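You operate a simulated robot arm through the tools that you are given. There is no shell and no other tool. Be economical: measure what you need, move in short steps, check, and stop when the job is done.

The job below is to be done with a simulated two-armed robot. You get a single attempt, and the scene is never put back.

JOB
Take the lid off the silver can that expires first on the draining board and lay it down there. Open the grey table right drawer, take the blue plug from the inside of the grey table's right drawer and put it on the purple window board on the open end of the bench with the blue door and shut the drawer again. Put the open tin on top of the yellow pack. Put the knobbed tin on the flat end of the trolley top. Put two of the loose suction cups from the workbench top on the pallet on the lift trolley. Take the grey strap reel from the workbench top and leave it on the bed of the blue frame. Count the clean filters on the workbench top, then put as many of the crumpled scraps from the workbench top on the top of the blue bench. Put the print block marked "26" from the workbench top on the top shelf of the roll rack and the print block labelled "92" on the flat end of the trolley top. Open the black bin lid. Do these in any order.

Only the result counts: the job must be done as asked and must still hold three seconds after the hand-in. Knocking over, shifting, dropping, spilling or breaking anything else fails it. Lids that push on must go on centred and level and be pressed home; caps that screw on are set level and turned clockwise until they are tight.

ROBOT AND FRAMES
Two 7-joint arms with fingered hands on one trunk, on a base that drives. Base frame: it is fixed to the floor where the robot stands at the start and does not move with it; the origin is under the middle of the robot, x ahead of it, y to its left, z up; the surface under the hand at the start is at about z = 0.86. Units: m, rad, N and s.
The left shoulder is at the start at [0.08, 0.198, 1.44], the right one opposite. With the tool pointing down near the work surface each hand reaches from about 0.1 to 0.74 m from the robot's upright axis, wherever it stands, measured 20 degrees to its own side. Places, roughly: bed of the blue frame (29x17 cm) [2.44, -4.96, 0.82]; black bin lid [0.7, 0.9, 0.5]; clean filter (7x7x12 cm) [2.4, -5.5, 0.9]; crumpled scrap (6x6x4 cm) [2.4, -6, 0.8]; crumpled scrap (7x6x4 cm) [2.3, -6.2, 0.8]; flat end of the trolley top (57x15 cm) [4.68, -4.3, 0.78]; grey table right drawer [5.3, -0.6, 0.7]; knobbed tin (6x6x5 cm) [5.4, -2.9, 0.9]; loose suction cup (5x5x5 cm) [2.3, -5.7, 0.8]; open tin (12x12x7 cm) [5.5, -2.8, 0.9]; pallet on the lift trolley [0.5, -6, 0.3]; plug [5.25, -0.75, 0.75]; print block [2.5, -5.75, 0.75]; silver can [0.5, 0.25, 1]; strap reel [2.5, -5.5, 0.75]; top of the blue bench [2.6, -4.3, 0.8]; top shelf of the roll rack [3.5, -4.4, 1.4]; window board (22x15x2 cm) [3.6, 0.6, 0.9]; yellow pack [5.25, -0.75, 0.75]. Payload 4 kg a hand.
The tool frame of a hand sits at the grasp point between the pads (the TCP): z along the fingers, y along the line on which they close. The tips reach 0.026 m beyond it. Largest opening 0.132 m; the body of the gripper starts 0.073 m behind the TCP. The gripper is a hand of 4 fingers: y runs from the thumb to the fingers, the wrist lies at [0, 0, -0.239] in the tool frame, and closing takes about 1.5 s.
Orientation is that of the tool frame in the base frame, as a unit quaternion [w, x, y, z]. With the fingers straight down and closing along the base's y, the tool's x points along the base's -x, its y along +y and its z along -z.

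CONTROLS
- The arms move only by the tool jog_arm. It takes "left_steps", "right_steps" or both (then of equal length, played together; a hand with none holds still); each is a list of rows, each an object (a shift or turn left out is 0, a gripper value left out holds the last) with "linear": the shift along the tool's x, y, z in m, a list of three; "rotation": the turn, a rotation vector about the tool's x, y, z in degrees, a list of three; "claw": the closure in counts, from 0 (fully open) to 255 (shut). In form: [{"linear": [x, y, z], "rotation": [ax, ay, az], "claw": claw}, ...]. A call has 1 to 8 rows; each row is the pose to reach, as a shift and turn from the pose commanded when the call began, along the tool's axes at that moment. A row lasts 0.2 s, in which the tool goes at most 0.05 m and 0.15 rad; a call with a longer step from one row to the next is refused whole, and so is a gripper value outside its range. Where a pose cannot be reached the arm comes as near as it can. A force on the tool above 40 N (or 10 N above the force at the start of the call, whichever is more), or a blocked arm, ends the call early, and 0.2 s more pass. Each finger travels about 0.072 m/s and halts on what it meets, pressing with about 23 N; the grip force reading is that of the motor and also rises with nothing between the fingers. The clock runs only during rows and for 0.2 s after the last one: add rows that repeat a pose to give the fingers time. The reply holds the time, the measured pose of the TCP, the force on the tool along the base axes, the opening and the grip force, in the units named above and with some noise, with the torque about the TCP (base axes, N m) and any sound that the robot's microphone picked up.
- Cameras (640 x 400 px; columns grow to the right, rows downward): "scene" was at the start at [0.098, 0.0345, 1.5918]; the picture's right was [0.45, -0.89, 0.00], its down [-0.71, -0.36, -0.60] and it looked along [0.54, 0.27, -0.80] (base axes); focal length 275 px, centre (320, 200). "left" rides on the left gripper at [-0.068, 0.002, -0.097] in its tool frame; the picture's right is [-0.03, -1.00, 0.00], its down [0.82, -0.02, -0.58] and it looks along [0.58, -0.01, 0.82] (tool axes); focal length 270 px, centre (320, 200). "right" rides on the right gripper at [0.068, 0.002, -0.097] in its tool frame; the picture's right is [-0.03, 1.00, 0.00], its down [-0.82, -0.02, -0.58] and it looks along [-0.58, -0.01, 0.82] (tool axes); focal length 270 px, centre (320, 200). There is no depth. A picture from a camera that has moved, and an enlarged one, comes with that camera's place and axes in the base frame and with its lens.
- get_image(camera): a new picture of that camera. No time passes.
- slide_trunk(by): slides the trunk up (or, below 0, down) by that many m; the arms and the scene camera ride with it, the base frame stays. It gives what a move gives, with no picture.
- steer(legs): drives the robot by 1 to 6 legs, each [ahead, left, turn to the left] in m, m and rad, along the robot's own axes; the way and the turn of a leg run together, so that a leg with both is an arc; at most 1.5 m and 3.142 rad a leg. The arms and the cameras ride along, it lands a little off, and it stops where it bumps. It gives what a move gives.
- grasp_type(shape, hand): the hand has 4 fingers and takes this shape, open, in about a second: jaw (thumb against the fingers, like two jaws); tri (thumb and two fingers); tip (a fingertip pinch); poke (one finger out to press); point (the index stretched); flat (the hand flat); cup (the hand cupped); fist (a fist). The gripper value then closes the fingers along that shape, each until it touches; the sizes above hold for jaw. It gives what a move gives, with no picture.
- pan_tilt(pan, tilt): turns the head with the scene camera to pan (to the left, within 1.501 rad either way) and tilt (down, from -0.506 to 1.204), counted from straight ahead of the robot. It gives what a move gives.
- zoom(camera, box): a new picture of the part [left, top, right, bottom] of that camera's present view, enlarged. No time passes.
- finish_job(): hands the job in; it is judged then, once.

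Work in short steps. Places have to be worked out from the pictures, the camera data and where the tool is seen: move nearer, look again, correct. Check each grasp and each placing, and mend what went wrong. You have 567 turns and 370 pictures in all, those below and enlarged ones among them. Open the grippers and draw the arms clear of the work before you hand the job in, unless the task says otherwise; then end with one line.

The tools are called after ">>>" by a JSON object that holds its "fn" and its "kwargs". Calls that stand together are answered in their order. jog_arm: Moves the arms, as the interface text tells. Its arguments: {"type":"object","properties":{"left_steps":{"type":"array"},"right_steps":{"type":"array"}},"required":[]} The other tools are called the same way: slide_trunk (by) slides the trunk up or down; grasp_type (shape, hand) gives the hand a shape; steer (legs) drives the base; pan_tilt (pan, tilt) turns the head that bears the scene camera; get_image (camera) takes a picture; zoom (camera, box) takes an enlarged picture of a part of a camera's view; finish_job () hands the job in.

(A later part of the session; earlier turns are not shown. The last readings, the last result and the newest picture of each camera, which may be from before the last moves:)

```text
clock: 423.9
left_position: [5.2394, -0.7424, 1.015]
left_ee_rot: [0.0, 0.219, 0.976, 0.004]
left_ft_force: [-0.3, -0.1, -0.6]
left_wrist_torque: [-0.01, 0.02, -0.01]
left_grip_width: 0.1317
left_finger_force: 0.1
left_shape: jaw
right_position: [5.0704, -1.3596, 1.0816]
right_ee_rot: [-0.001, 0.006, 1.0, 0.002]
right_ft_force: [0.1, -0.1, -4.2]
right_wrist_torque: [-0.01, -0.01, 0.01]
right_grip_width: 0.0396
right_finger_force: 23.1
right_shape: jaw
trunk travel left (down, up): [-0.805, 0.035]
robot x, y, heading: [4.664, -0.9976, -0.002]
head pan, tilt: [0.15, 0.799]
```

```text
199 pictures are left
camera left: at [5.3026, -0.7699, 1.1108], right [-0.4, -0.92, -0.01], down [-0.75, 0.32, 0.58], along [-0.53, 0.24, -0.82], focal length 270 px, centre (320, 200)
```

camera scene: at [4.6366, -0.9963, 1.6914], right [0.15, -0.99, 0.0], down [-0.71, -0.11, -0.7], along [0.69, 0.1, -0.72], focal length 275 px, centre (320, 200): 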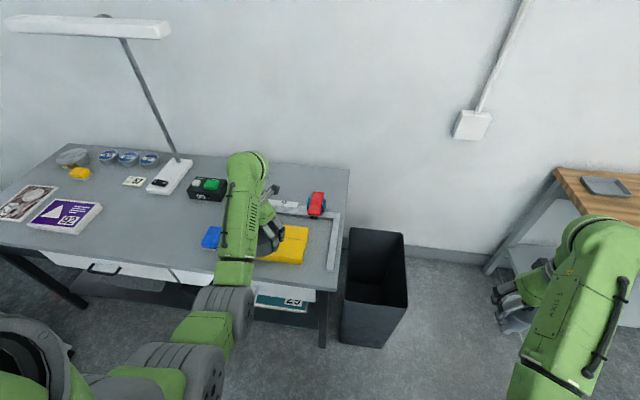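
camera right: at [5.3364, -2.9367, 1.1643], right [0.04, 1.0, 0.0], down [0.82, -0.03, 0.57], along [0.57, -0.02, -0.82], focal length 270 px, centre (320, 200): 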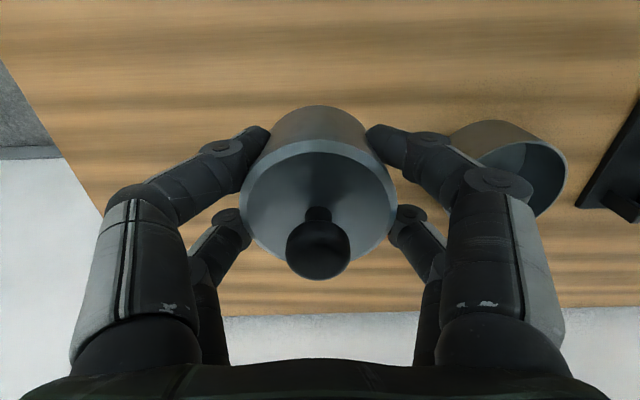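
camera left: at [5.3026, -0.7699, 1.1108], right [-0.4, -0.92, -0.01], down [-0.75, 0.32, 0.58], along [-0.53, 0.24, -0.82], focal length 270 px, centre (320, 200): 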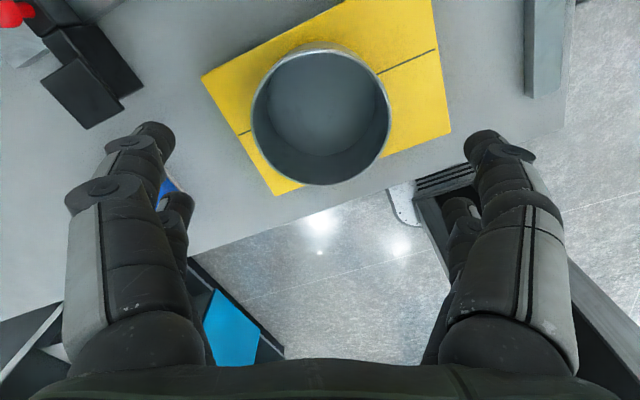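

The open tin stands on the pack. Now to the trolley with the knobbed tin: back off and strafe right 2.3 m.

>>> {"fn": "steer", "kwargs": {"legs": [[-0.3, 0, 0], [0, -1.1, 0], [0, -1.1, 0], [0, 0, -0.8]]}}

>>> {"fn": "pan_tilt", "kwargs": {"pan": -0.3, "tilt": 0.5}}

>>> {"fn": "get_image", "kwargs": {"camera": "scene"}}

```text
clock: 438.6
left_position: [4.9625, -3.4298, 1.0146]
left_ee_rot: [0.001, 0.576, 0.817, 0.002]
left_ft_force: [0.2, 1.3, 0.5]
left_wrist_torque: [0.03, -0.01, 0.02]
left_grip_width: 0.132
left_finger_force: 0.0
left_shape: jaw
right_position: [4.4043, -3.743, 1.0832]
right_ee_rot: [0.0, 0.39, 0.921, 0.002]
right_ft_force: [0.1, 0.1, -3.5]
right_wrist_torque: [0.06, 0.01, -0.02]
right_grip_width: 0.0393
right_finger_force: 23.3
right_shape: jaw
trunk travel left (down, up): [-0.805, 0.035]
robot x, y, heading: [4.3772, -3.2022, -0.789]
head pan, tilt: [0.15, 0.799]
```

```text
clock: 439.4
left_position: [4.9614, -3.4303, 1.014]
left_ee_rot: [0.001, 0.576, 0.818, 0.003]
left_ft_force: [0.1, 0.1, -0.1]
left_wrist_torque: [-0.02, 0.01, -0.02]
left_grip_width: 0.1321
left_finger_force: 0.1
left_shape: jaw
right_position: [4.4041, -3.7442, 1.0829]
right_ee_rot: [0.0, 0.391, 0.92, 0.002]
right_ft_force: [-0.7, -0.3, -3.9]
right_wrist_torque: [0.02, -0.02, 0.06]
right_grip_width: 0.0392
right_finger_force: 23.1
right_shape: jaw
trunk travel left (down, up): [-0.805, 0.035]
robot x, y, heading: [4.3796, -3.2037, -0.793]
head pan, tilt: [-0.3, 0.499]
```

```text
198 pictures are left
camera scene: at [4.4436, -3.3007, 1.6823], right [-0.89, -0.46, 0.0], down [-0.22, 0.43, -0.88], along [0.41, -0.78, -0.48], focal length 275 px, centre (320, 200)
```

scene: 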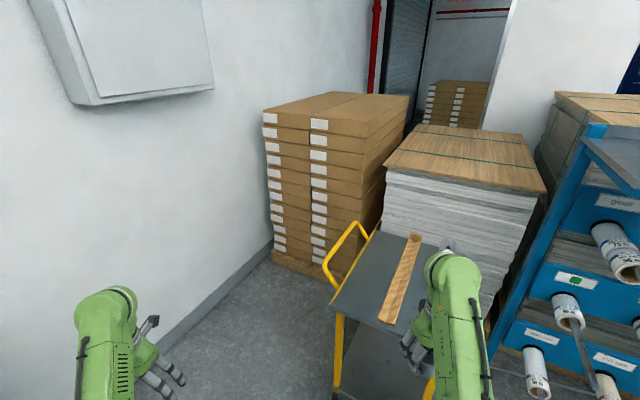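

The trolley has a wooden strip; the flat end is the part toward its yellow handle (about x 4.61–4.76). I turn to face −y, move left, and approach.

>>> {"fn": "steer", "kwargs": {"legs": [[0, 0, -0.78], [0, 0.45, 0], [0.3, 0, 0]]}}

>>> {"fn": "pan_tilt", "kwargs": {"pan": 0.0, "tilt": 0.8}}

>>> {"fn": "get_image", "kwargs": {"camera": "scene"}}

```text
clock: 445.9
left_position: [5.0727, -4.0748, 1.0152]
left_ee_rot: [0.004, 0.847, 0.532, 0.001]
left_ft_force: [-0.1, 0.2, -0.5]
left_wrist_torque: [-0.02, 0.01, -0.04]
left_grip_width: 0.1317
left_finger_force: 0.0
left_shape: jaw
right_position: [4.4583, -3.8973, 1.0846]
right_ee_rot: [0.002, 0.715, 0.699, 0.001]
right_ft_force: [-1.3, -0.3, -4.7]
right_wrist_torque: [-0.03, -0.03, 0.03]
right_grip_width: 0.0394
right_finger_force: 23.0
right_shape: jaw
trunk travel left (down, up): [-0.805, 0.035]
robot x, y, heading: [4.8318, -3.5006, -1.583]
head pan, tilt: [-0.3, 0.499]
```

```text
clock: 446.7
left_position: [5.0757, -4.0769, 1.0141]
left_ee_rot: [0.002, 0.847, 0.531, 0.002]
left_ft_force: [-0.2, -0.2, 0.2]
left_wrist_torque: [0.01, -0.02, 0.0]
left_grip_width: 0.1317
left_finger_force: 0.1
left_shape: jaw
right_position: [4.4582, -3.9012, 1.0816]
right_ee_rot: [0.001, 0.715, 0.699, 0.002]
right_ft_force: [-0.6, -0.7, -4.2]
right_wrist_torque: [0.0, -0.01, 0.01]
right_grip_width: 0.0393
right_finger_force: 23.2
right_shape: jaw
trunk travel left (down, up): [-0.805, 0.035]
robot x, y, heading: [4.8286, -3.4974, -1.578]
head pan, tilt: [0.0, 0.799]
```

```text
197 pictures are left
camera scene: at [4.8286, -3.6105, 1.6564], right [-1.0, 0.01, 0.0], down [0.01, 0.72, -0.7], along [-0.01, -0.7, -0.72], focal length 275 px, centre (320, 200)
```

scene: 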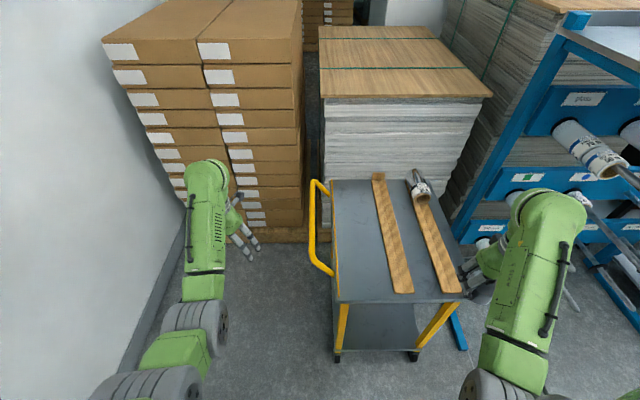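

Flat end: x 4.60–4.767, y −4.0…−4.59. I strafe left 0.23 m and go ahead 0.2 m, then extend the right hand to put the tin at (4.685, −4.25).

>>> {"fn": "steer", "kwargs": {"legs": [[0, 0.225, 0], [0.2, 0, 0]]}}

>>> {"fn": "jog_arm", "kwargs": {"right_steps": [{"linear": [-0.04, 0, 0]}, {"linear": [-0.08, 0, 0]}, {"linear": [-0.12, 0, 0]}, {"linear": [-0.15, 0, 0]}]}}

>>> {"fn": "get_image", "kwargs": {"camera": "right"}}

>>> {"fn": "get_image", "kwargs": {"camera": "scene"}}

```text
clock: 449.6
left_position: [5.2969, -4.2763, 1.0165]
left_ee_rot: [0.004, 0.847, 0.531, 0.001]
left_ft_force: [0.1, 0.2, -0.7]
left_wrist_torque: [-0.03, -0.03, 0.04]
left_grip_width: 0.1319
left_finger_force: 0.2
left_shape: jaw
right_position: [4.6805, -4.0975, 1.0844]
right_ee_rot: [0.003, 0.716, 0.698, 0.001]
right_ft_force: [-0.1, 0.8, -3.6]
right_wrist_torque: [-0.03, 0.01, -0.01]
right_grip_width: 0.0398
right_finger_force: 23.4
right_shape: jaw
trunk travel left (down, up): [-0.805, 0.035]
robot x, y, heading: [5.0549, -3.7028, -1.58]
head pan, tilt: [0.0, 0.799]
```

```text
clock: 450.6
left_position: [5.2964, -4.2821, 1.0122]
left_ee_rot: [0.001, 0.848, 0.531, 0.002]
left_ft_force: [0.4, -0.1, -0.1]
left_wrist_torque: [0.02, 0.02, -0.01]
left_grip_width: 0.1317
left_finger_force: 0.0
left_shape: jaw
right_position: [4.6785, -4.2552, 1.0811]
right_ee_rot: [-0.001, 0.716, 0.698, 0.002]
right_ft_force: [-0.1, -0.9, -5.4]
right_wrist_torque: [0.01, 0.01, -0.04]
right_grip_width: 0.039
right_finger_force: 23.1
right_shape: jaw
trunk travel left (down, up): [-0.805, 0.035]
robot x, y, heading: [5.0509, -3.7002, -1.581]
head pan, tilt: [0.0, 0.799]
```

```text
196 pictures are left
camera right: at [4.6812, -4.1874, 1.1778], right [1.0, -0.05, 0.0], down [-0.04, -0.82, 0.57], along [-0.03, -0.57, -0.82], focal length 270 px, centre (320, 200)
```

right: 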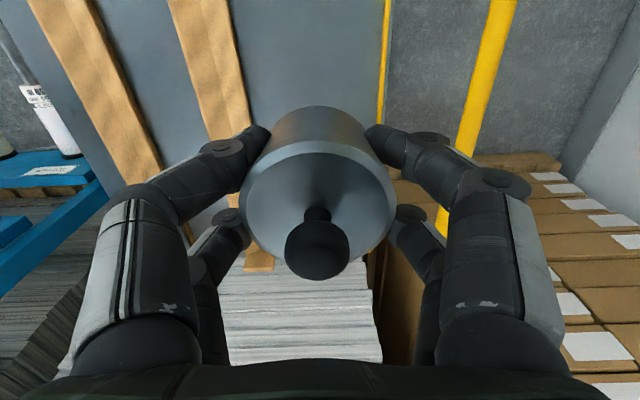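

```text
195 pictures are left
camera scene: at [5.0519, -3.8161, 1.6561], right [-1.0, 0.01, 0.0], down [0.01, 0.72, -0.7], along [-0.01, -0.69, -0.72], focal length 275 px, centre (320, 200)
```

scene: 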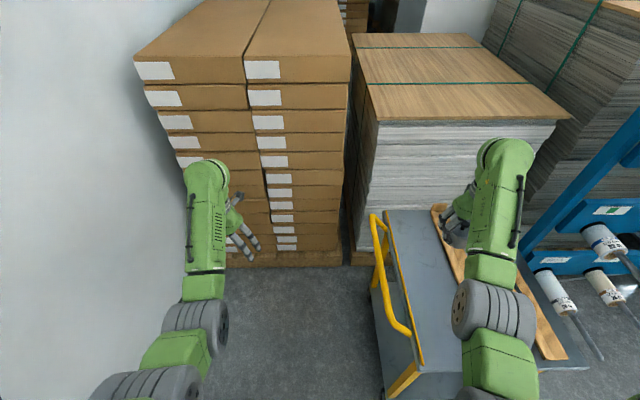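

The flat strip lies between the wood strip and the yellow edge; I shift 7 mm left and lower by trunk.

>>> {"fn": "jog_arm", "kwargs": {"right_steps": [{"linear": [0, -0.007, 0]}, {"linear": [0, -0.007, 0]}]}}

>>> {"fn": "slide_trunk", "kwargs": {"by": -0.21}}

>>> {"fn": "get_image", "kwargs": {"camera": "right"}}

>>> {"fn": "zoom", "kwargs": {"camera": "scene", "box": [350, 130, 590, 290]}}

```text
clock: 451.2
left_position: [5.296, -4.2808, 1.0128]
left_ee_rot: [0.002, 0.847, 0.531, 0.002]
left_ft_force: [0.3, 0.3, 1.0]
left_wrist_torque: [0.01, -0.02, 0.03]
left_grip_width: 0.1322
left_finger_force: 0.0
left_shape: jaw
right_position: [4.6698, -4.2528, 1.0808]
right_ee_rot: [0.0, 0.716, 0.698, 0.003]
right_ft_force: [0.2, -0.1, -4.4]
right_wrist_torque: [0.0, -0.02, 0.0]
right_grip_width: 0.0395
right_finger_force: 23.1
right_shape: jaw
trunk travel left (down, up): [-0.805, 0.035]
robot x, y, heading: [5.056, -3.7035, -1.589]
head pan, tilt: [0.0, 0.799]
```

```text
clock: 453.4
left_position: [5.2968, -4.2801, 0.8039]
left_ee_rot: [0.003, 0.848, 0.531, 0.003]
left_ft_force: [0.4, 0.5, -0.8]
left_wrist_torque: [0.0, -0.03, 0.0]
left_grip_width: 0.1319
left_finger_force: 0.1
left_shape: jaw
right_position: [4.6699, -4.2534, 0.8731]
right_ee_rot: [0.0, 0.716, 0.698, 0.002]
right_ft_force: [0.1, 1.0, -3.5]
right_wrist_torque: [-0.04, 0.02, 0.01]
right_grip_width: 0.0396
right_finger_force: 22.8
right_shape: jaw
trunk travel left (down, up): [-0.595, 0.245]
robot x, y, heading: [5.0515, -3.698, -1.583]
head pan, tilt: [0.0, 0.799]
```

```text
194 pictures are left
camera right: at [4.6743, -4.1844, 0.9696], right [1.0, -0.05, 0.0], down [-0.04, -0.82, 0.58], along [-0.03, -0.58, -0.82], focal length 270 px, centre (320, 200)
```

right: 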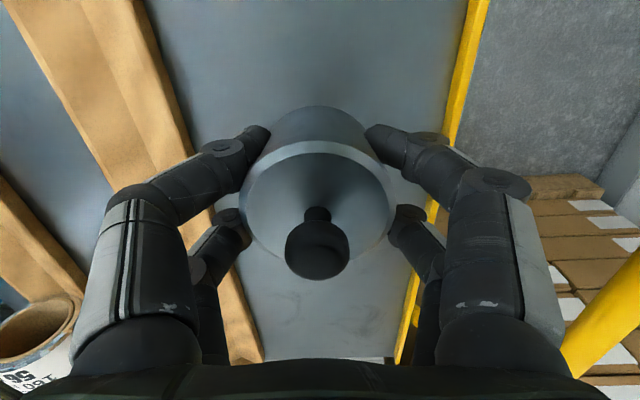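

```text
2.50 times, centred on (470, 210) of scene
camera zoom: at [5.0521, -3.8124, 1.4464], right [-1.0, 0.01, 0.0], down [0.01, 0.72, -0.7], along [-0.01, -0.7, -0.72], focal length 688 px, centre (-55, 175)
```

zoom: 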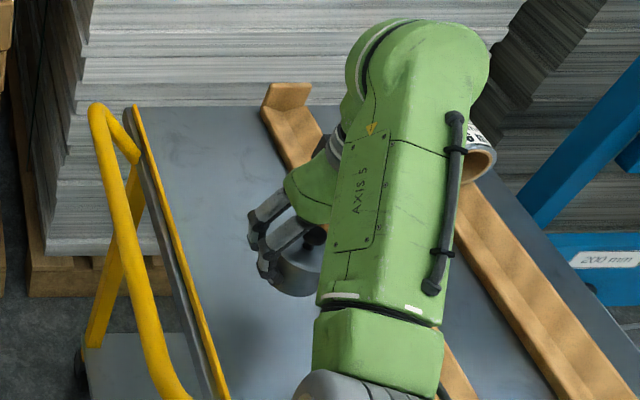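

Centred between strip and edge. Lower further.

>>> {"fn": "slide_trunk", "kwargs": {"by": -0.045}}

>>> {"fn": "slide_trunk", "kwargs": {"by": -0.01}}

>>> {"fn": "get_image", "kwargs": {"camera": "right"}}

```text
clock: 454.3
left_position: [5.2968, -4.2805, 0.7592]
left_ee_rot: [0.002, 0.848, 0.53, 0.003]
left_ft_force: [1.0, -0.4, -0.5]
left_wrist_torque: [0.02, -0.01, 0.0]
left_grip_width: 0.1321
left_finger_force: 0.1
left_shape: jaw
right_position: [4.6705, -4.253, 0.8279]
right_ee_rot: [0.001, 0.716, 0.698, 0.002]
right_ft_force: [0.1, -0.5, -5.0]
right_wrist_torque: [-0.01, -0.02, -0.02]
right_grip_width: 0.0393
right_finger_force: 23.1
right_shape: jaw
trunk travel left (down, up): [-0.55, 0.29]
robot x, y, heading: [5.0551, -3.7017, -1.587]
head pan, tilt: [0.0, 0.799]
```

```text
clock: 454.9
left_position: [5.2973, -4.2801, 0.7492]
left_ee_rot: [0.003, 0.848, 0.531, 0.002]
left_ft_force: [0.3, 0.2, -0.4]
left_wrist_torque: [0.02, 0.0, 0.01]
left_grip_width: 0.1318
left_finger_force: 0.0
left_shape: jaw
right_position: [4.6704, -4.253, 0.8171]
right_ee_rot: [0.0, 0.717, 0.698, 0.002]
right_ft_force: [-1.0, 0.7, -4.4]
right_wrist_torque: [-0.01, 0.0, 0.0]
right_grip_width: 0.0391
right_finger_force: 23.1
right_shape: jaw
trunk travel left (down, up): [-0.54, 0.3]
robot x, y, heading: [5.0547, -3.6996, -1.588]
head pan, tilt: [0.0, 0.799]
```

```text
192 pictures are left
camera right: at [4.6745, -4.1842, 0.9145], right [1.0, -0.05, 0.0], down [-0.04, -0.82, 0.58], along [-0.03, -0.58, -0.82], focal length 270 px, centre (320, 200)
```

right: 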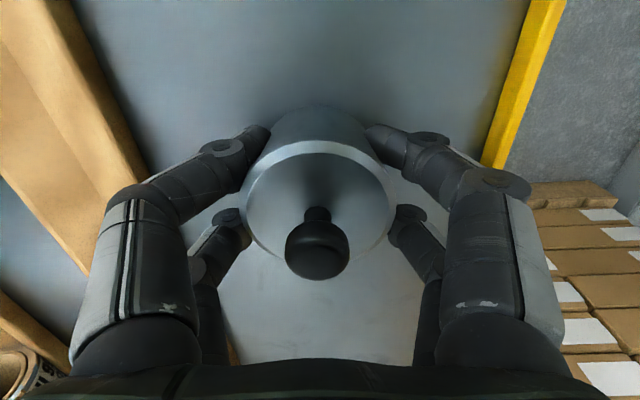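

Still a little above; small steps.

>>> {"fn": "slide_trunk", "kwargs": {"by": -0.008}}

>>> {"fn": "slide_trunk", "kwargs": {"by": -0.006}}

>>> {"fn": "slide_trunk", "kwargs": {"by": -0.006}}

```text
clock: 455.5
left_position: [5.2981, -4.2778, 0.7422]
left_ee_rot: [0.003, 0.848, 0.53, 0.0]
left_ft_force: [-0.2, -0.5, 0.7]
left_wrist_torque: [-0.03, 0.0, 0.0]
left_grip_width: 0.1319
left_finger_force: 0.1
left_shape: jaw
right_position: [4.6712, -4.2517, 0.8159]
right_ee_rot: [0.003, 0.716, 0.698, -0.003]
right_ft_force: [-2.4, -2.9, 26.3]
right_wrist_torque: [0.11, 0.15, 0.01]
right_grip_width: 0.0399
right_finger_force: 22.9
right_shape: jaw
trunk travel left (down, up): [-0.532, 0.308]
robot x, y, heading: [5.0535, -3.7049, -1.581]
head pan, tilt: [0.0, 0.799]
```

```text
clock: 455.9
left_position: [5.297, -4.2791, 0.7387]
left_ee_rot: [0.003, 0.847, 0.531, 0.0]
left_ft_force: [-0.3, 0.3, 0.2]
left_wrist_torque: [0.01, -0.02, 0.02]
left_grip_width: 0.1319
left_finger_force: 0.1
left_shape: jaw
right_position: [4.6704, -4.2539, 0.8147]
right_ee_rot: [0.005, 0.716, 0.698, -0.007]
right_ft_force: [4.7, 7.8, 18.2]
right_wrist_torque: [0.33, -0.03, -0.04]
right_grip_width: 0.0408
right_finger_force: 23.1
right_shape: jaw
trunk travel left (down, up): [-0.529, 0.311]
robot x, y, heading: [5.0492, -3.7002, -1.583]
head pan, tilt: [0.0, 0.799]
stopped: the force on the tool passed its limit at 43 N (the readings are from after the stop); the commanded pose is now the measured one
```

```text
clock: 456.5
left_position: [5.2975, -4.2767, 0.7325]
left_ee_rot: [0.002, 0.847, 0.531, 0.0]
left_ft_force: [-0.9, 0.9, -0.3]
left_wrist_torque: [0.02, 0.03, 0.01]
left_grip_width: 0.1318
left_finger_force: 0.0
left_shape: jaw
right_position: [4.6691, -4.2566, 0.8154]
right_ee_rot: [0.008, 0.716, 0.698, -0.014]
right_ft_force: [4.8, 8.5, 21.1]
right_wrist_torque: [0.42, -0.1, -0.04]
right_grip_width: 0.0407
right_finger_force: 23.1
right_shape: jaw
trunk travel left (down, up): [-0.523, 0.317]
robot x, y, heading: [5.0533, -3.7022, -1.588]
head pan, tilt: [0.0, 0.799]
stopped: the force on the tool passed its limit at 42 N (the readings are from after the stop); the commanded pose is now the measured one
```

It's down (I pressed a little). Raise 9 mm to relieve, then open partly and rise.

>>> {"fn": "slide_trunk", "kwargs": {"by": 0.009}}

>>> {"fn": "jog_arm", "kwargs": {"right_steps": [{"claw": 150}, {"claw": 110}, {"claw": 85}, {"claw": 85}]}}

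>>> {"fn": "slide_trunk", "kwargs": {"by": 0.14}}

>>> {"fn": "get_image", "kwargs": {"camera": "right"}}

```text
clock: 457.1
left_position: [5.2969, -4.279, 0.7423]
left_ee_rot: [0.002, 0.847, 0.531, 0.003]
left_ft_force: [-0.3, 0.1, 0.0]
left_wrist_torque: [0.01, -0.01, 0.0]
left_grip_width: 0.132
left_finger_force: 0.0
left_shape: jaw
right_position: [4.6682, -4.2548, 0.818]
right_ee_rot: [0.004, 0.716, 0.698, -0.008]
right_ft_force: [0.3, 0.1, -3.9]
right_wrist_torque: [-0.02, -0.01, 0.02]
right_grip_width: 0.0409
right_finger_force: 22.9
right_shape: jaw
trunk travel left (down, up): [-0.532, 0.308]
robot x, y, heading: [5.0534, -3.7038, -1.59]
head pan, tilt: [0.0, 0.799]
```

```text
clock: 458.1
left_position: [5.2966, -4.2779, 0.7412]
left_ee_rot: [0.002, 0.848, 0.53, 0.003]
left_ft_force: [0.1, -0.6, 0.7]
left_wrist_torque: [0.02, 0.02, 0.0]
left_grip_width: 0.1319
left_finger_force: 0.0
left_shape: jaw
right_position: [4.6682, -4.2569, 0.818]
right_ee_rot: [0.005, 0.717, 0.697, -0.01]
right_ft_force: [0.4, 0.3, -0.2]
right_wrist_torque: [0.02, 0.01, -0.01]
right_grip_width: 0.0876
right_finger_force: 0.1
right_shape: jaw
trunk travel left (down, up): [-0.532, 0.308]
robot x, y, heading: [5.0543, -3.7005, -1.58]
head pan, tilt: [0.0, 0.799]
```

```text
clock: 459.8
left_position: [5.2967, -4.2796, 0.8821]
left_ee_rot: [0.002, 0.848, 0.531, 0.002]
left_ft_force: [-0.2, 0.8, 1.2]
left_wrist_torque: [0.01, 0.03, -0.03]
left_grip_width: 0.132
left_finger_force: 0.0
left_shape: jaw
right_position: [4.6688, -4.2569, 0.9602]
right_ee_rot: [0.004, 0.716, 0.698, -0.01]
right_ft_force: [-0.4, 0.5, -0.2]
right_wrist_torque: [0.0, 0.01, -0.02]
right_grip_width: 0.0874
right_finger_force: 0.2
right_shape: jaw
trunk travel left (down, up): [-0.672, 0.168]
robot x, y, heading: [5.0512, -3.6993, -1.582]
head pan, tilt: [0.0, 0.799]
```

```text
191 pictures are left
camera right: at [4.6734, -4.1863, 1.0554], right [1.0, -0.05, -0.01], down [-0.04, -0.8, 0.59], along [-0.04, -0.59, -0.8], focal length 270 px, centre (320, 200)
```

right: 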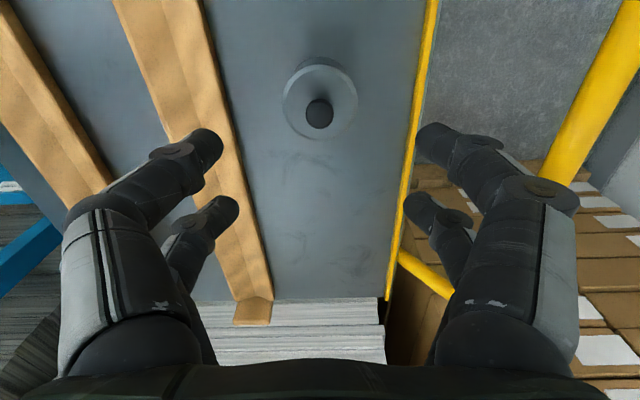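

The knobbed tin stands on the flat end. Next the workbench area: I back off, raise, and strafe toward x≈2, then look.

>>> {"fn": "slide_trunk", "kwargs": {"by": 0.13}}

>>> {"fn": "steer", "kwargs": {"legs": [[-0.35, 0, 0], [0, -1.4, 0], [0, -1.4, 0]]}}

>>> {"fn": "pan_tilt", "kwargs": {"pan": 0.0, "tilt": 0.45}}

>>> {"fn": "get_image", "kwargs": {"camera": "scene"}}

```text
clock: 461.4
left_position: [5.2966, -4.2809, 1.0103]
left_ee_rot: [0.001, 0.848, 0.53, 0.002]
left_ft_force: [0.7, 0.5, 1.1]
left_wrist_torque: [0.0, 0.0, 0.04]
left_grip_width: 0.1316
left_finger_force: 0.1
left_shape: jaw
right_position: [4.6689, -4.2566, 1.0897]
right_ee_rot: [0.004, 0.717, 0.697, -0.01]
right_ft_force: [-1.2, -0.3, -0.4]
right_wrist_torque: [0.02, -0.02, 0.01]
right_grip_width: 0.0875
right_finger_force: 0.1
right_shape: jaw
trunk travel left (down, up): [-0.802, 0.038]
robot x, y, heading: [5.0549, -3.7009, -1.586]
head pan, tilt: [0.0, 0.799]
```

```text
clock: 476.7
left_position: [2.5171, -3.8995, 1.012]
left_ee_rot: [0.003, 0.846, 0.533, 0.002]
left_ft_force: [-0.6, 0.5, 0.9]
left_wrist_torque: [0.0, 0.05, 0.03]
left_grip_width: 0.1321
left_finger_force: 0.0
left_shape: jaw
right_position: [1.8894, -3.8786, 1.0896]
right_ee_rot: [0.005, 0.714, 0.7, -0.01]
right_ft_force: [-0.3, 0.5, 0.0]
right_wrist_torque: [0.03, -0.02, 0.0]
right_grip_width: 0.0878
right_finger_force: 0.1
right_shape: jaw
trunk travel left (down, up): [-0.802, 0.038]
robot x, y, heading: [2.2713, -3.3205, -1.579]
head pan, tilt: [0.0, 0.799]
```

```text
clock: 477.6
left_position: [2.5173, -3.8988, 1.0113]
left_ee_rot: [0.002, 0.846, 0.533, 0.003]
left_ft_force: [-1.4, -0.4, 0.5]
left_wrist_torque: [0.03, 0.0, 0.01]
left_grip_width: 0.1318
left_finger_force: 0.1
left_shape: jaw
right_position: [1.8873, -3.8784, 1.0899]
right_ee_rot: [0.005, 0.714, 0.7, -0.01]
right_ft_force: [-0.2, -0.3, 0.3]
right_wrist_torque: [0.03, 0.0, -0.04]
right_grip_width: 0.0874
right_finger_force: 0.0
right_shape: jaw
trunk travel left (down, up): [-0.802, 0.038]
robot x, y, heading: [2.2683, -3.3219, -1.586]
head pan, tilt: [0.0, 0.45]
```

```text
190 pictures are left
camera scene: at [2.2698, -3.4438, 1.6841], right [-1.0, 0.01, 0.0], down [0.0, 0.44, -0.9], along [-0.01, -0.9, -0.44], focal length 275 px, centre (320, 200)
```

scene: 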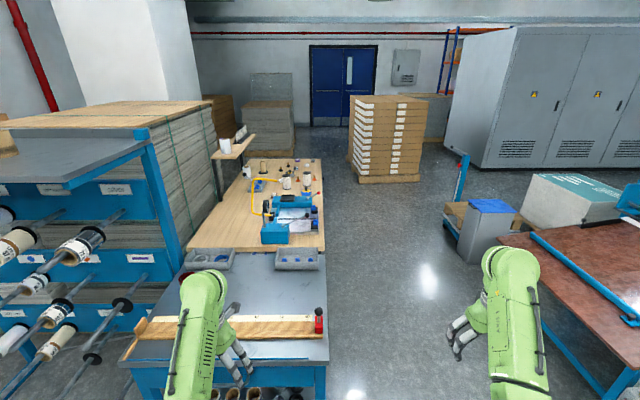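

The wooden workbench lies beyond the grey blue bench; an aisle runs along its right side. I strafe to x≈1.72 and drive down the aisle.

>>> {"fn": "steer", "kwargs": {"legs": [[0, -0.53, 0], [1.3, 0, 0]]}}

>>> {"fn": "pan_tilt", "kwargs": {"pan": 0.5, "tilt": 0.55}}

>>> {"fn": "get_image", "kwargs": {"camera": "scene"}}

```text
clock: 486.8
left_position: [1.9616, -5.1989, 1.0125]
left_ee_rot: [0.002, 0.848, 0.53, 0.002]
left_ft_force: [0.2, 0.5, -0.6]
left_wrist_torque: [0.01, -0.01, 0.03]
left_grip_width: 0.1321
left_finger_force: 0.0
left_shape: jaw
right_position: [1.3331, -5.1726, 1.0903]
right_ee_rot: [0.004, 0.717, 0.697, -0.01]
right_ft_force: [-0.2, -0.2, -0.2]
right_wrist_torque: [0.0, -0.02, 0.01]
right_grip_width: 0.0876
right_finger_force: 0.0
right_shape: jaw
trunk travel left (down, up): [-0.802, 0.038]
robot x, y, heading: [1.722, -4.622, -1.59]
head pan, tilt: [0.0, 0.45]
```

```text
clock: 487.7
left_position: [1.9619, -5.2, 1.0107]
left_ee_rot: [0.002, 0.849, 0.529, 0.002]
left_ft_force: [-0.4, -0.3, 0.0]
left_wrist_torque: [0.01, -0.02, 0.01]
left_grip_width: 0.1321
left_finger_force: 0.1
left_shape: jaw
right_position: [1.3338, -5.1731, 1.09]
right_ee_rot: [0.005, 0.718, 0.696, -0.01]
right_ft_force: [0.6, -0.4, -0.1]
right_wrist_torque: [0.02, -0.02, 0.0]
right_grip_width: 0.0878
right_finger_force: 0.2
right_shape: jaw
trunk travel left (down, up): [-0.802, 0.038]
robot x, y, heading: [1.718, -4.6219, -1.591]
head pan, tilt: [0.499, 0.55]
```

```text
189 pictures are left
camera scene: at [1.7617, -4.7298, 1.6751], right [-0.89, -0.46, 0.0], down [-0.24, 0.46, -0.85], along [0.4, -0.76, -0.52], focal length 275 px, centre (320, 200)
```

scene: 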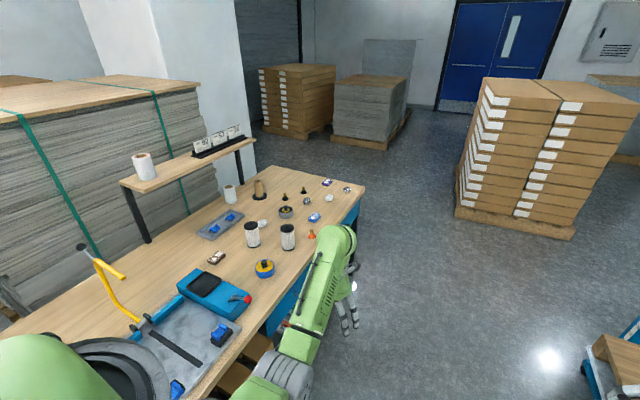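

>>> {"fn": "zoom", "kwargs": {"camera": "scene", "box": [180, 160, 370, 290]}}

```text
3.08 times, centred on (275, 225) of scene
camera zoom: at [1.7617, -4.7298, 1.6751], right [-0.89, -0.46, 0.0], down [-0.24, 0.46, -0.85], along [0.4, -0.76, -0.52], focal length 846 px, centre (458, 123)
```

zoom: 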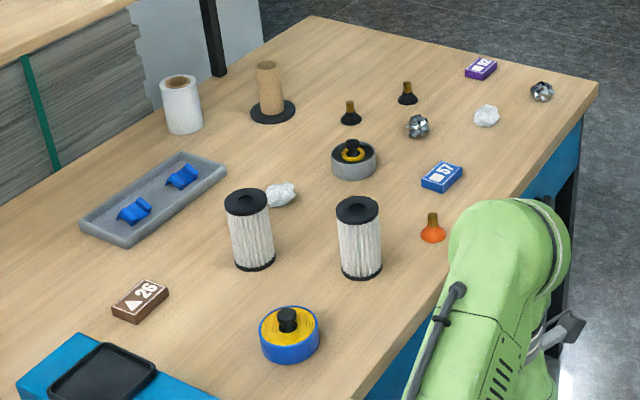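

Many items. I drive 1.0 m further, then turn left to face the workbench squarely.

>>> {"fn": "steer", "kwargs": {"legs": [[1.05, 0.0, 0], [0, 0, 1.58]]}}

>>> {"fn": "pan_tilt", "kwargs": {"pan": 0.0, "tilt": 0.75}}

>>> {"fn": "get_image", "kwargs": {"camera": "scene"}}

```text
clock: 496.9
left_position: [2.2769, -5.4053, 1.0116]
left_ee_rot: [0.0, 0.213, 0.977, 0.003]
left_ft_force: [-0.9, -0.4, 1.0]
left_wrist_torque: [0.01, -0.01, -0.03]
left_grip_width: 0.132
left_finger_force: 0.0
left_shape: jaw
right_position: [2.2685, -6.035, 1.0896]
right_ee_rot: [0.011, 0.001, 1.0, -0.002]
right_ft_force: [-0.5, 0.2, 0.2]
right_wrist_torque: [-0.03, 0.01, -0.02]
right_grip_width: 0.0878
right_finger_force: 0.0
right_shape: jaw
trunk travel left (down, up): [-0.802, 0.038]
robot x, y, heading: [1.7074, -5.6611, 0.011]
head pan, tilt: [0.499, 0.55]
```

```text
clock: 497.9
left_position: [2.2768, -5.4051, 1.0121]
left_ee_rot: [0.001, 0.214, 0.977, 0.002]
left_ft_force: [0.5, -1.0, 0.1]
left_wrist_torque: [0.0, 0.01, -0.01]
left_grip_width: 0.1318
left_finger_force: 0.1
left_shape: jaw
right_position: [2.2684, -6.0339, 1.0904]
right_ee_rot: [0.01, 0.002, 1.0, -0.004]
right_ft_force: [-0.3, -0.8, 0.0]
right_wrist_torque: [0.02, -0.01, 0.02]
right_grip_width: 0.0877
right_finger_force: 0.0
right_shape: jaw
trunk travel left (down, up): [-0.802, 0.038]
robot x, y, heading: [1.7069, -5.659, 0.011]
head pan, tilt: [0.0, 0.75]
```

```text
187 pictures are left
camera scene: at [1.8196, -5.6603, 1.6578], right [0.01, -1.0, 0.0], down [-0.68, -0.01, -0.73], along [0.73, 0.01, -0.68], focal length 275 px, centre (320, 200)
```

scene: 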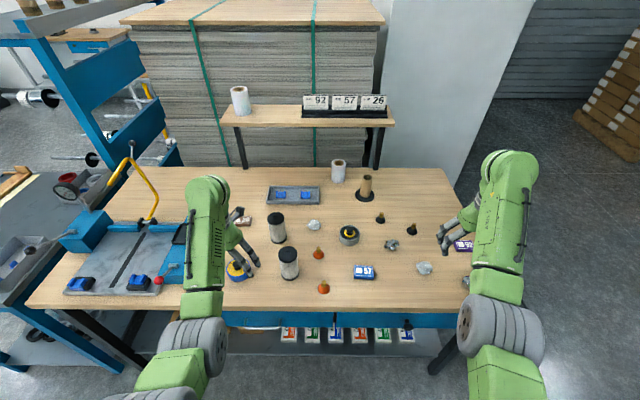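

>>> {"fn": "zoom", "kwargs": {"camera": "scene", "box": [220, 150, 380, 260]}}

>>> {"fn": "zoom", "kwargs": {"camera": "scene", "box": [340, 190, 500, 300]}}

>>> {"fn": "zoom", "kwargs": {"camera": "scene", "box": [220, 220, 380, 330]}}

```text
3.64 times, centred on (300, 205) of scene
camera zoom: at [1.8196, -5.6603, 1.6578], right [0.01, -1.0, 0.0], down [-0.68, -0.01, -0.73], along [0.73, 0.01, -0.68], focal length 1000 px, centre (393, 182)
```

zoom: 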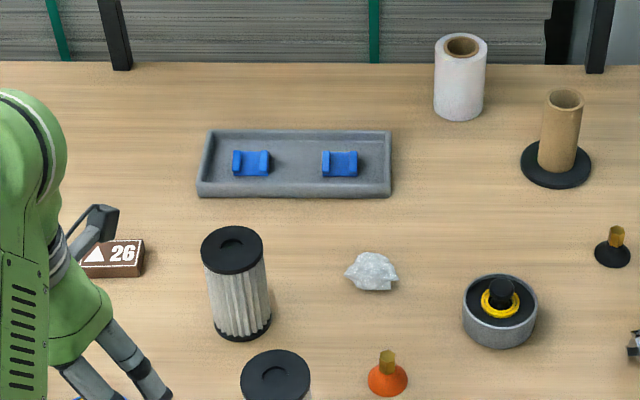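

```text
3.64 times, centred on (420, 245) of scene
camera zoom: at [1.8196, -5.6603, 1.6578], right [0.01, -1.0, 0.0], down [-0.68, -0.01, -0.73], along [0.73, 0.01, -0.68], focal length 1000 px, centre (-44, 36)
```

zoom: 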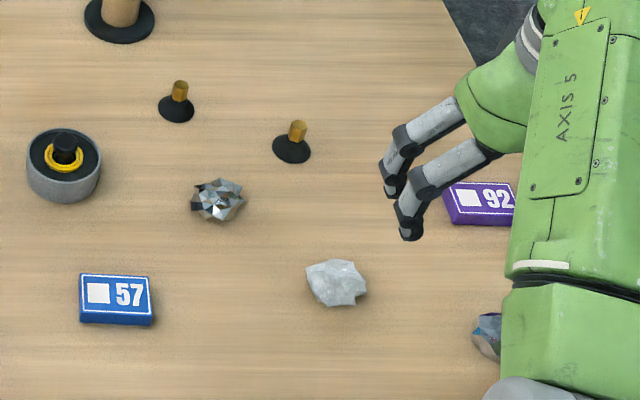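

```text
3.64 times, centred on (300, 275) of scene
camera zoom: at [1.8196, -5.6603, 1.6578], right [0.01, -1.0, 0.0], down [-0.68, -0.01, -0.73], along [0.73, 0.01, -0.68], focal length 1000 px, centre (393, -73)
```

zoom: 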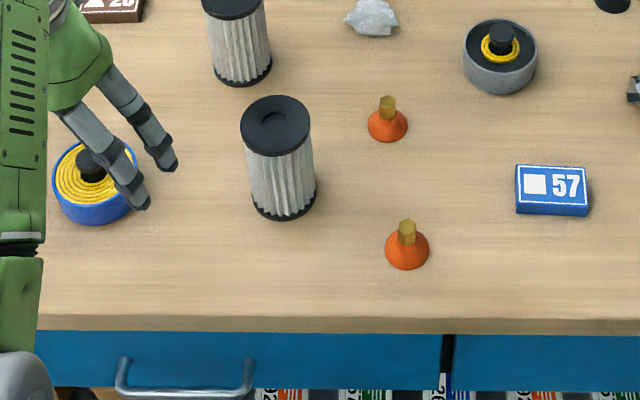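

I see two clean filters, so two scraps are wanted. Suction cups: take the two orange ones (2.30, −5.69) and (2.45, −5.68). First the near orange cup with the left hand: strafe right 0.29 m.

>>> {"fn": "steer", "kwargs": {"legs": [[0.03, -0.29, 0]]}}

>>> {"fn": "get_image", "kwargs": {"camera": "left"}}

```text
clock: 499.9
left_position: [2.3098, -5.6887, 1.0101]
left_ee_rot: [0.001, 0.212, 0.977, 0.002]
left_ft_force: [0.9, 1.0, -0.1]
left_wrist_torque: [-0.03, 0.03, 0.0]
left_grip_width: 0.1318
left_finger_force: 0.1
left_shape: jaw
right_position: [2.3013, -6.3195, 1.0913]
right_ee_rot: [0.011, 0.001, 1.0, -0.004]
right_ft_force: [0.5, -0.1, 0.1]
right_wrist_torque: [-0.01, 0.01, 0.01]
right_grip_width: 0.0878
right_finger_force: 0.0
right_shape: jaw
trunk travel left (down, up): [-0.802, 0.038]
robot x, y, heading: [1.7334, -5.9526, 0.016]
head pan, tilt: [0.0, 0.75]
```

```text
183 pictures are left
camera left: at [2.3728, -5.7162, 1.108], right [-0.39, -0.92, 0.0], down [-0.75, 0.32, 0.58], along [-0.53, 0.23, -0.82], focal length 270 px, centre (320, 200)
```

left: 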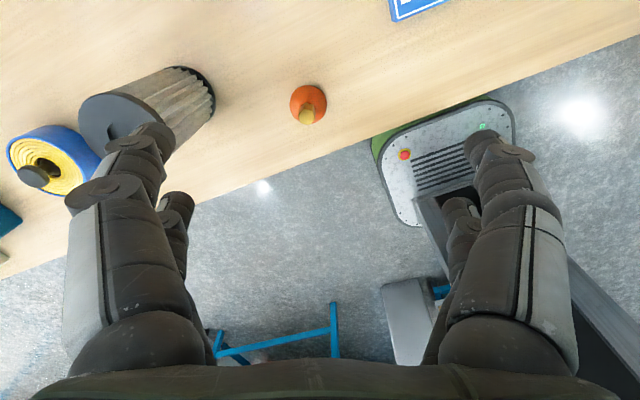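

Cup at about (2.295, −5.666). I shift, narrow the opening and lower 0.12 m, then look.

>>> {"fn": "jog_arm", "kwargs": {"left_steps": [{"linear": [0.0044, 0.0145, 0], "claw": 90}, {"linear": [0.0044, 0.0145, 0], "claw": 90}, {"linear": [0.0044, 0.0145, 0], "claw": 90}]}}

>>> {"fn": "slide_trunk", "kwargs": {"by": -0.12}}

>>> {"fn": "get_image", "kwargs": {"camera": "left"}}

```text
clock: 500.7
left_position: [2.3124, -5.6769, 1.0124]
left_ee_rot: [0.0, 0.213, 0.977, 0.004]
left_ft_force: [0.1, 0.2, -0.5]
left_wrist_torque: [0.02, -0.01, -0.03]
left_grip_width: 0.0857
left_finger_force: 0.0
left_shape: jaw
right_position: [2.3025, -6.3213, 1.0894]
right_ee_rot: [0.01, 0.0, 1.0, -0.003]
right_ft_force: [-0.8, 0.4, 0.3]
right_wrist_torque: [-0.01, 0.02, 0.0]
right_grip_width: 0.0879
right_finger_force: 0.1
right_shape: jaw
trunk travel left (down, up): [-0.802, 0.038]
robot x, y, heading: [1.7375, -5.9496, 0.011]
head pan, tilt: [0.0, 0.75]
```

```text
clock: 502.2
left_position: [2.311, -5.6779, 0.8926]
left_ee_rot: [0.0, 0.212, 0.977, 0.004]
left_ft_force: [0.3, 0.4, 0.2]
left_wrist_torque: [-0.01, -0.01, 0.02]
left_grip_width: 0.0857
left_finger_force: 0.1
left_shape: jaw
right_position: [2.302, -6.3202, 0.9694]
right_ee_rot: [0.011, 0.0, 1.0, -0.003]
right_ft_force: [0.3, 0.4, -0.1]
right_wrist_torque: [-0.01, 0.02, 0.0]
right_grip_width: 0.0875
right_finger_force: 0.1
right_shape: jaw
trunk travel left (down, up): [-0.682, 0.158]
robot x, y, heading: [1.7402, -5.9475, 0.014]
head pan, tilt: [0.0, 0.75]
```

```text
182 pictures are left
camera left: at [2.3748, -5.7039, 0.989], right [-0.39, -0.92, -0.01], down [-0.75, 0.32, 0.58], along [-0.53, 0.23, -0.82], focal length 270 px, centre (320, 200)
```

left: 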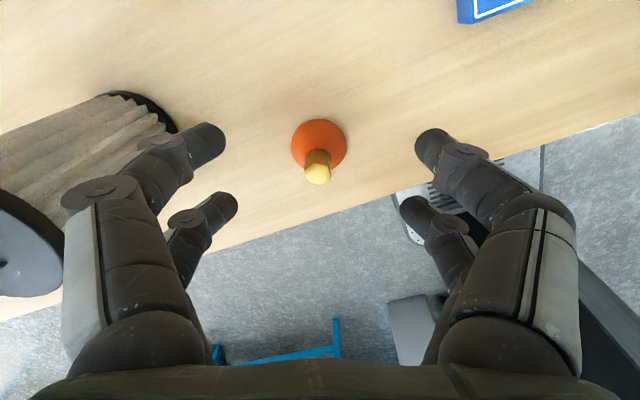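

Cup axis ≈ (2.298, −5.669), table ≈ 0.795. Small shift, lower 5 cm, and pinch the stem.

>>> {"fn": "jog_arm", "kwargs": {"left_steps": [{"linear": [-0.003, 0.003, 0]}, {"linear": [-0.003, 0.003, 0]}]}}

>>> {"fn": "slide_trunk", "kwargs": {"by": -0.05}}

>>> {"fn": "get_image", "kwargs": {"camera": "left"}}

```text
clock: 502.8
left_position: [2.3154, -5.676, 0.8912]
left_ee_rot: [0.0, 0.212, 0.977, 0.003]
left_ft_force: [0.5, 0.3, 0.1]
left_wrist_torque: [-0.01, -0.02, 0.02]
left_grip_width: 0.086
left_finger_force: 0.1
left_shape: jaw
right_position: [2.3029, -6.3206, 0.9703]
right_ee_rot: [0.01, -0.001, 1.0, -0.003]
right_ft_force: [0.0, -0.3, 0.2]
right_wrist_torque: [0.0, 0.01, -0.03]
right_grip_width: 0.0875
right_finger_force: 0.1
right_shape: jaw
trunk travel left (down, up): [-0.682, 0.158]
robot x, y, heading: [1.7403, -5.9509, 0.014]
head pan, tilt: [0.0, 0.75]
```

```text
clock: 503.7
left_position: [2.3155, -5.6762, 0.842]
left_ee_rot: [0.001, 0.212, 0.977, 0.003]
left_ft_force: [-0.8, 0.4, -0.1]
left_wrist_torque: [0.0, 0.01, 0.02]
left_grip_width: 0.0858
left_finger_force: 0.1
left_shape: jaw
right_position: [2.3018, -6.3208, 0.9209]
right_ee_rot: [0.01, 0.001, 1.0, -0.003]
right_ft_force: [0.3, 0.0, -0.3]
right_wrist_torque: [-0.03, -0.05, 0.02]
right_grip_width: 0.0875
right_finger_force: 0.0
right_shape: jaw
trunk travel left (down, up): [-0.632, 0.208]
robot x, y, heading: [1.7378, -5.9494, 0.011]
head pan, tilt: [0.0, 0.75]
```

```text
181 pictures are left
camera left: at [2.3786, -5.7024, 0.939], right [-0.39, -0.92, -0.01], down [-0.75, 0.32, 0.58], along [-0.53, 0.23, -0.82], focal length 270 px, centre (320, 200)
```

left: 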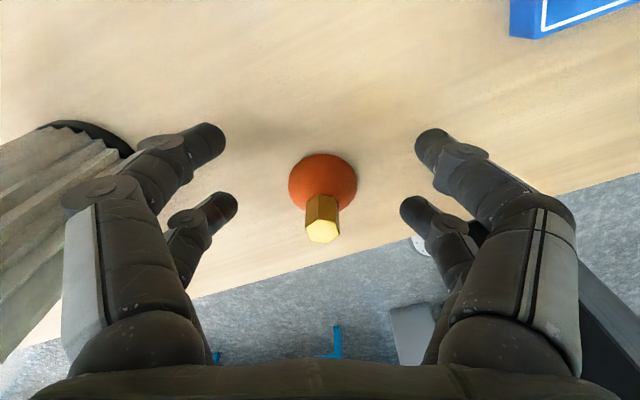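

Stem aligned with the far pair. 5 mm lower and close.

>>> {"fn": "slide_trunk", "kwargs": {"by": -0.006}}

>>> {"fn": "jog_arm", "kwargs": {"left_steps": [{"claw": 255}, {"claw": 255}, {"claw": 255}, {"claw": 255}, {"claw": 255}, {"claw": 255}]}}

>>> {"fn": "slide_trunk", "kwargs": {"by": 0.12}}

>>> {"fn": "get_image", "kwargs": {"camera": "left"}}

```text
clock: 504.2
left_position: [2.3152, -5.6753, 0.836]
left_ee_rot: [0.0, 0.212, 0.977, 0.003]
left_ft_force: [0.1, 0.2, -0.4]
left_wrist_torque: [0.02, 0.03, 0.0]
left_grip_width: 0.0859
left_finger_force: 0.1
left_shape: jaw
right_position: [2.3022, -6.3218, 0.9127]
right_ee_rot: [0.01, 0.0, 1.0, -0.003]
right_ft_force: [-0.3, -0.4, 0.3]
right_wrist_torque: [-0.06, 0.03, 0.01]
right_grip_width: 0.0876
right_finger_force: 0.0
right_shape: jaw
trunk travel left (down, up): [-0.626, 0.214]
robot x, y, heading: [1.7398, -5.9495, 0.01]
head pan, tilt: [0.0, 0.75]
```

```text
clock: 505.6
left_position: [2.3164, -5.6752, 0.8347]
left_ee_rot: [-0.001, 0.213, 0.977, 0.004]
left_ft_force: [0.1, -0.1, 0.2]
left_wrist_torque: [0.02, 0.05, 0.03]
left_grip_width: 0.0
left_finger_force: 23.2
left_shape: jaw
right_position: [2.3014, -6.321, 0.9136]
right_ee_rot: [0.011, 0.0, 1.0, -0.004]
right_ft_force: [-0.3, -0.5, 0.1]
right_wrist_torque: [-0.03, 0.02, 0.01]
right_grip_width: 0.0875
right_finger_force: 0.0
right_shape: jaw
trunk travel left (down, up): [-0.626, 0.214]
robot x, y, heading: [1.7407, -5.9495, 0.014]
head pan, tilt: [0.0, 0.75]
```

```text
clock: 507.1
left_position: [2.3158, -5.6751, 0.9556]
left_ee_rot: [-0.001, 0.212, 0.977, 0.003]
left_ft_force: [-0.7, 0.4, -1.3]
left_wrist_torque: [-0.01, 0.01, 0.02]
left_grip_width: 0.0
left_finger_force: 22.9
left_shape: jaw
right_position: [2.3031, -6.3195, 1.0333]
right_ee_rot: [0.011, 0.0, 1.0, -0.004]
right_ft_force: [0.5, -0.1, -0.3]
right_wrist_torque: [0.0, -0.03, 0.02]
right_grip_width: 0.0875
right_finger_force: 0.1
right_shape: jaw
trunk travel left (down, up): [-0.746, 0.094]
robot x, y, heading: [1.7357, -5.9489, 0.015]
head pan, tilt: [0.0, 0.75]
```

```text
180 pictures are left
camera left: at [2.379, -5.7024, 1.0525], right [-0.39, -0.92, -0.01], down [-0.75, 0.32, 0.58], along [-0.53, 0.23, -0.82], focal length 270 px, centre (320, 200)
```

left: 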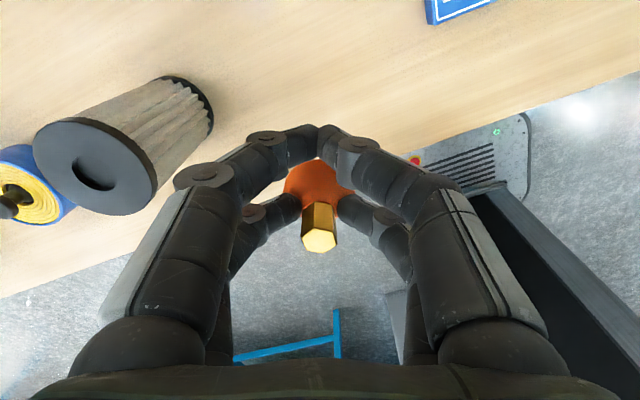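

Cup held. Raise the trunk, drive 9 cm ahead and strafe left 0.42 m, then bring the right hand to the second orange cup.

>>> {"fn": "slide_trunk", "kwargs": {"by": 0.094}}

>>> {"fn": "steer", "kwargs": {"legs": [[0, 0.42, 0], [0.085, 0, 0]]}}

>>> {"fn": "jog_arm", "kwargs": {"right_steps": [{"linear": [0, 0.04, 0]}, {"linear": [0, 0.08, 0]}, {"linear": [0, 0.12, 0]}, {"linear": [0, 0.16, 0]}, {"linear": [-0.02, 0.19, 0]}, {"linear": [-0.035, 0.22, 0]}]}}

>>> {"fn": "get_image", "kwargs": {"camera": "right"}}

>>> {"fn": "get_image", "kwargs": {"camera": "scene"}}

```text
clock: 508.4
left_position: [2.3149, -5.6749, 1.0485]
left_ee_rot: [0.0, 0.212, 0.977, 0.002]
left_ft_force: [-0.3, 0.0, -0.9]
left_wrist_torque: [-0.01, 0.0, 0.02]
left_grip_width: 0.0
left_finger_force: 22.7
left_shape: jaw
right_position: [2.3024, -6.32, 1.1284]
right_ee_rot: [0.011, 0.0, 1.0, -0.005]
right_ft_force: [0.0, 0.2, -0.2]
right_wrist_torque: [0.02, 0.01, 0.01]
right_grip_width: 0.0875
right_finger_force: 0.1
right_shape: jaw
trunk travel left (down, up): [-0.84, 0.0]
robot x, y, heading: [1.7396, -5.9493, 0.009]
head pan, tilt: [0.0, 0.75]
```

```text
clock: 511.7
left_position: [2.3841, -5.2608, 1.056]
left_ee_rot: [0.006, 0.211, 0.977, 0.005]
left_ft_force: [-0.8, 0.0, -0.3]
left_wrist_torque: [0.01, -0.1, -0.01]
left_grip_width: 0.0
left_finger_force: 22.9
left_shape: jaw
right_position: [2.371, -5.9065, 1.1332]
right_ee_rot: [0.015, 0.0, 1.0, -0.003]
right_ft_force: [-0.9, 0.5, 0.4]
right_wrist_torque: [0.03, -0.06, 0.02]
right_grip_width: 0.0877
right_finger_force: 0.1
right_shape: jaw
trunk travel left (down, up): [-0.84, 0.0]
robot x, y, heading: [1.8133, -5.5366, 0.016]
head pan, tilt: [0.0, 0.75]
```

```text
clock: 513.1
left_position: [2.3931, -5.2585, 1.0498]
left_ee_rot: [0.0, 0.212, 0.977, 0.003]
left_ft_force: [-0.3, -0.4, -0.3]
left_wrist_torque: [0.0, -0.02, -0.03]
left_grip_width: 0.0
left_finger_force: 22.9
left_shape: jaw
right_position: [2.4158, -5.6849, 1.1277]
right_ee_rot: [0.01, 0.0, 1.0, -0.004]
right_ft_force: [-0.1, 0.5, 0.1]
right_wrist_torque: [-0.01, -0.02, 0.0]
right_grip_width: 0.0879
right_finger_force: 0.1
right_shape: jaw
trunk travel left (down, up): [-0.84, 0.0]
robot x, y, heading: [1.8169, -5.5369, 0.014]
head pan, tilt: [0.0, 0.75]
```

```text
179 pictures are left
camera right: at [2.3459, -5.6817, 1.223], right [0.03, 1.0, -0.01], down [0.8, -0.02, 0.6], along [0.59, -0.02, -0.8], focal length 270 px, centre (320, 200)
```

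right: 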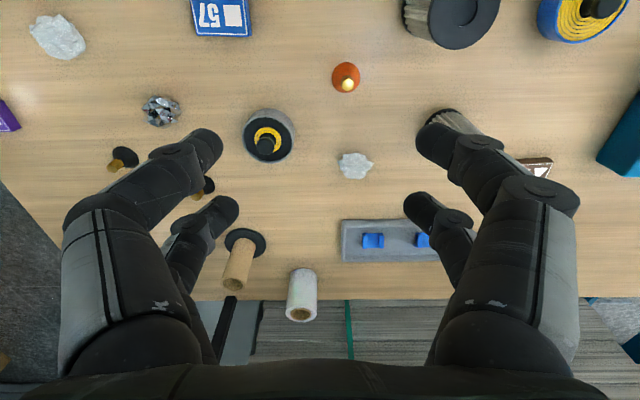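

```text
178 pictures are left
camera scene: at [1.9307, -5.5316, 1.6955], right [0.01, -1.0, 0.0], down [-0.68, -0.01, -0.73], along [0.73, 0.01, -0.68], focal length 275 px, centre (320, 200)
```

scene: 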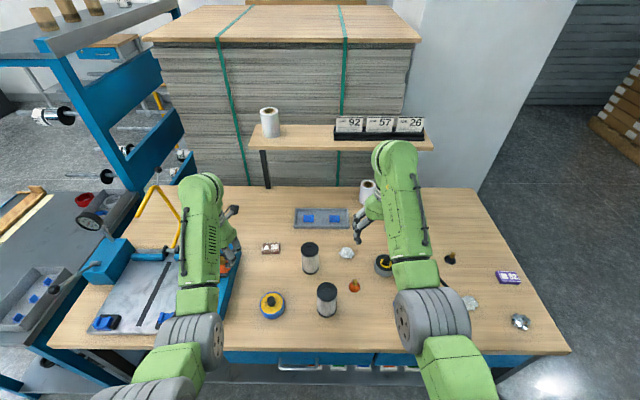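

I compare the two filters from here.

>>> {"fn": "zoom", "kwargs": {"camera": "scene", "box": [250, 225, 390, 325]}}

```text
4.00 times, centred on (320, 275) of scene
camera zoom: at [1.9307, -5.5316, 1.6955], right [0.01, -1.0, 0.0], down [-0.68, -0.01, -0.73], along [0.73, 0.01, -0.68], focal length 1100 px, centre (320, -100)
```

zoom: 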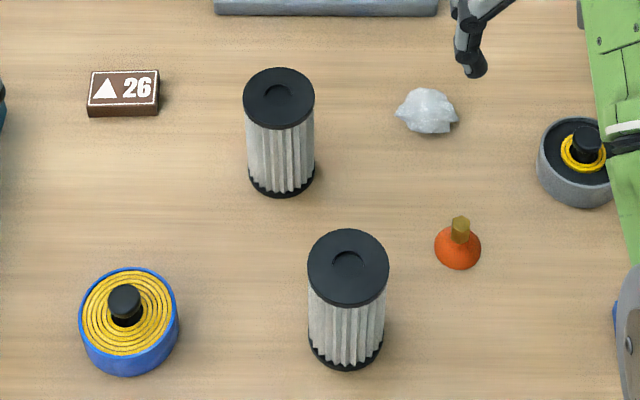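

I check the other sides of the filters with the right camera.

>>> {"fn": "zoom", "kwargs": {"camera": "right", "box": [380, 0, 540, 160]}}

>>> {"fn": "get_image", "kwargs": {"camera": "left"}}

```text
2.50 times, centred on (460, 80) of right
camera zoom: at [2.3459, -5.6817, 1.223], right [0.03, 1.0, -0.01], down [0.8, -0.02, 0.6], along [0.59, -0.02, -0.8], focal length 676 px, centre (-30, 500)
```

zoom: 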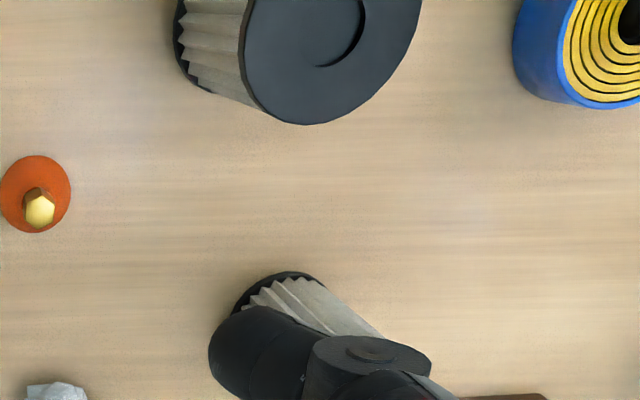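

```text
175 pictures are left
camera left: at [2.4564, -5.2852, 1.1466], right [-0.39, -0.92, -0.01], down [-0.75, 0.32, 0.58], along [-0.53, 0.23, -0.82], focal length 270 px, centre (320, 200)
```

left: 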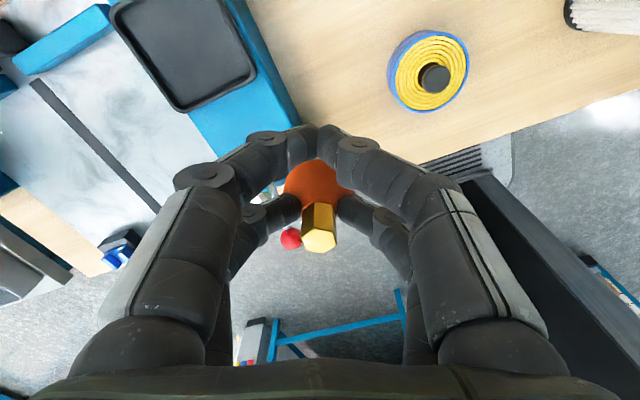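

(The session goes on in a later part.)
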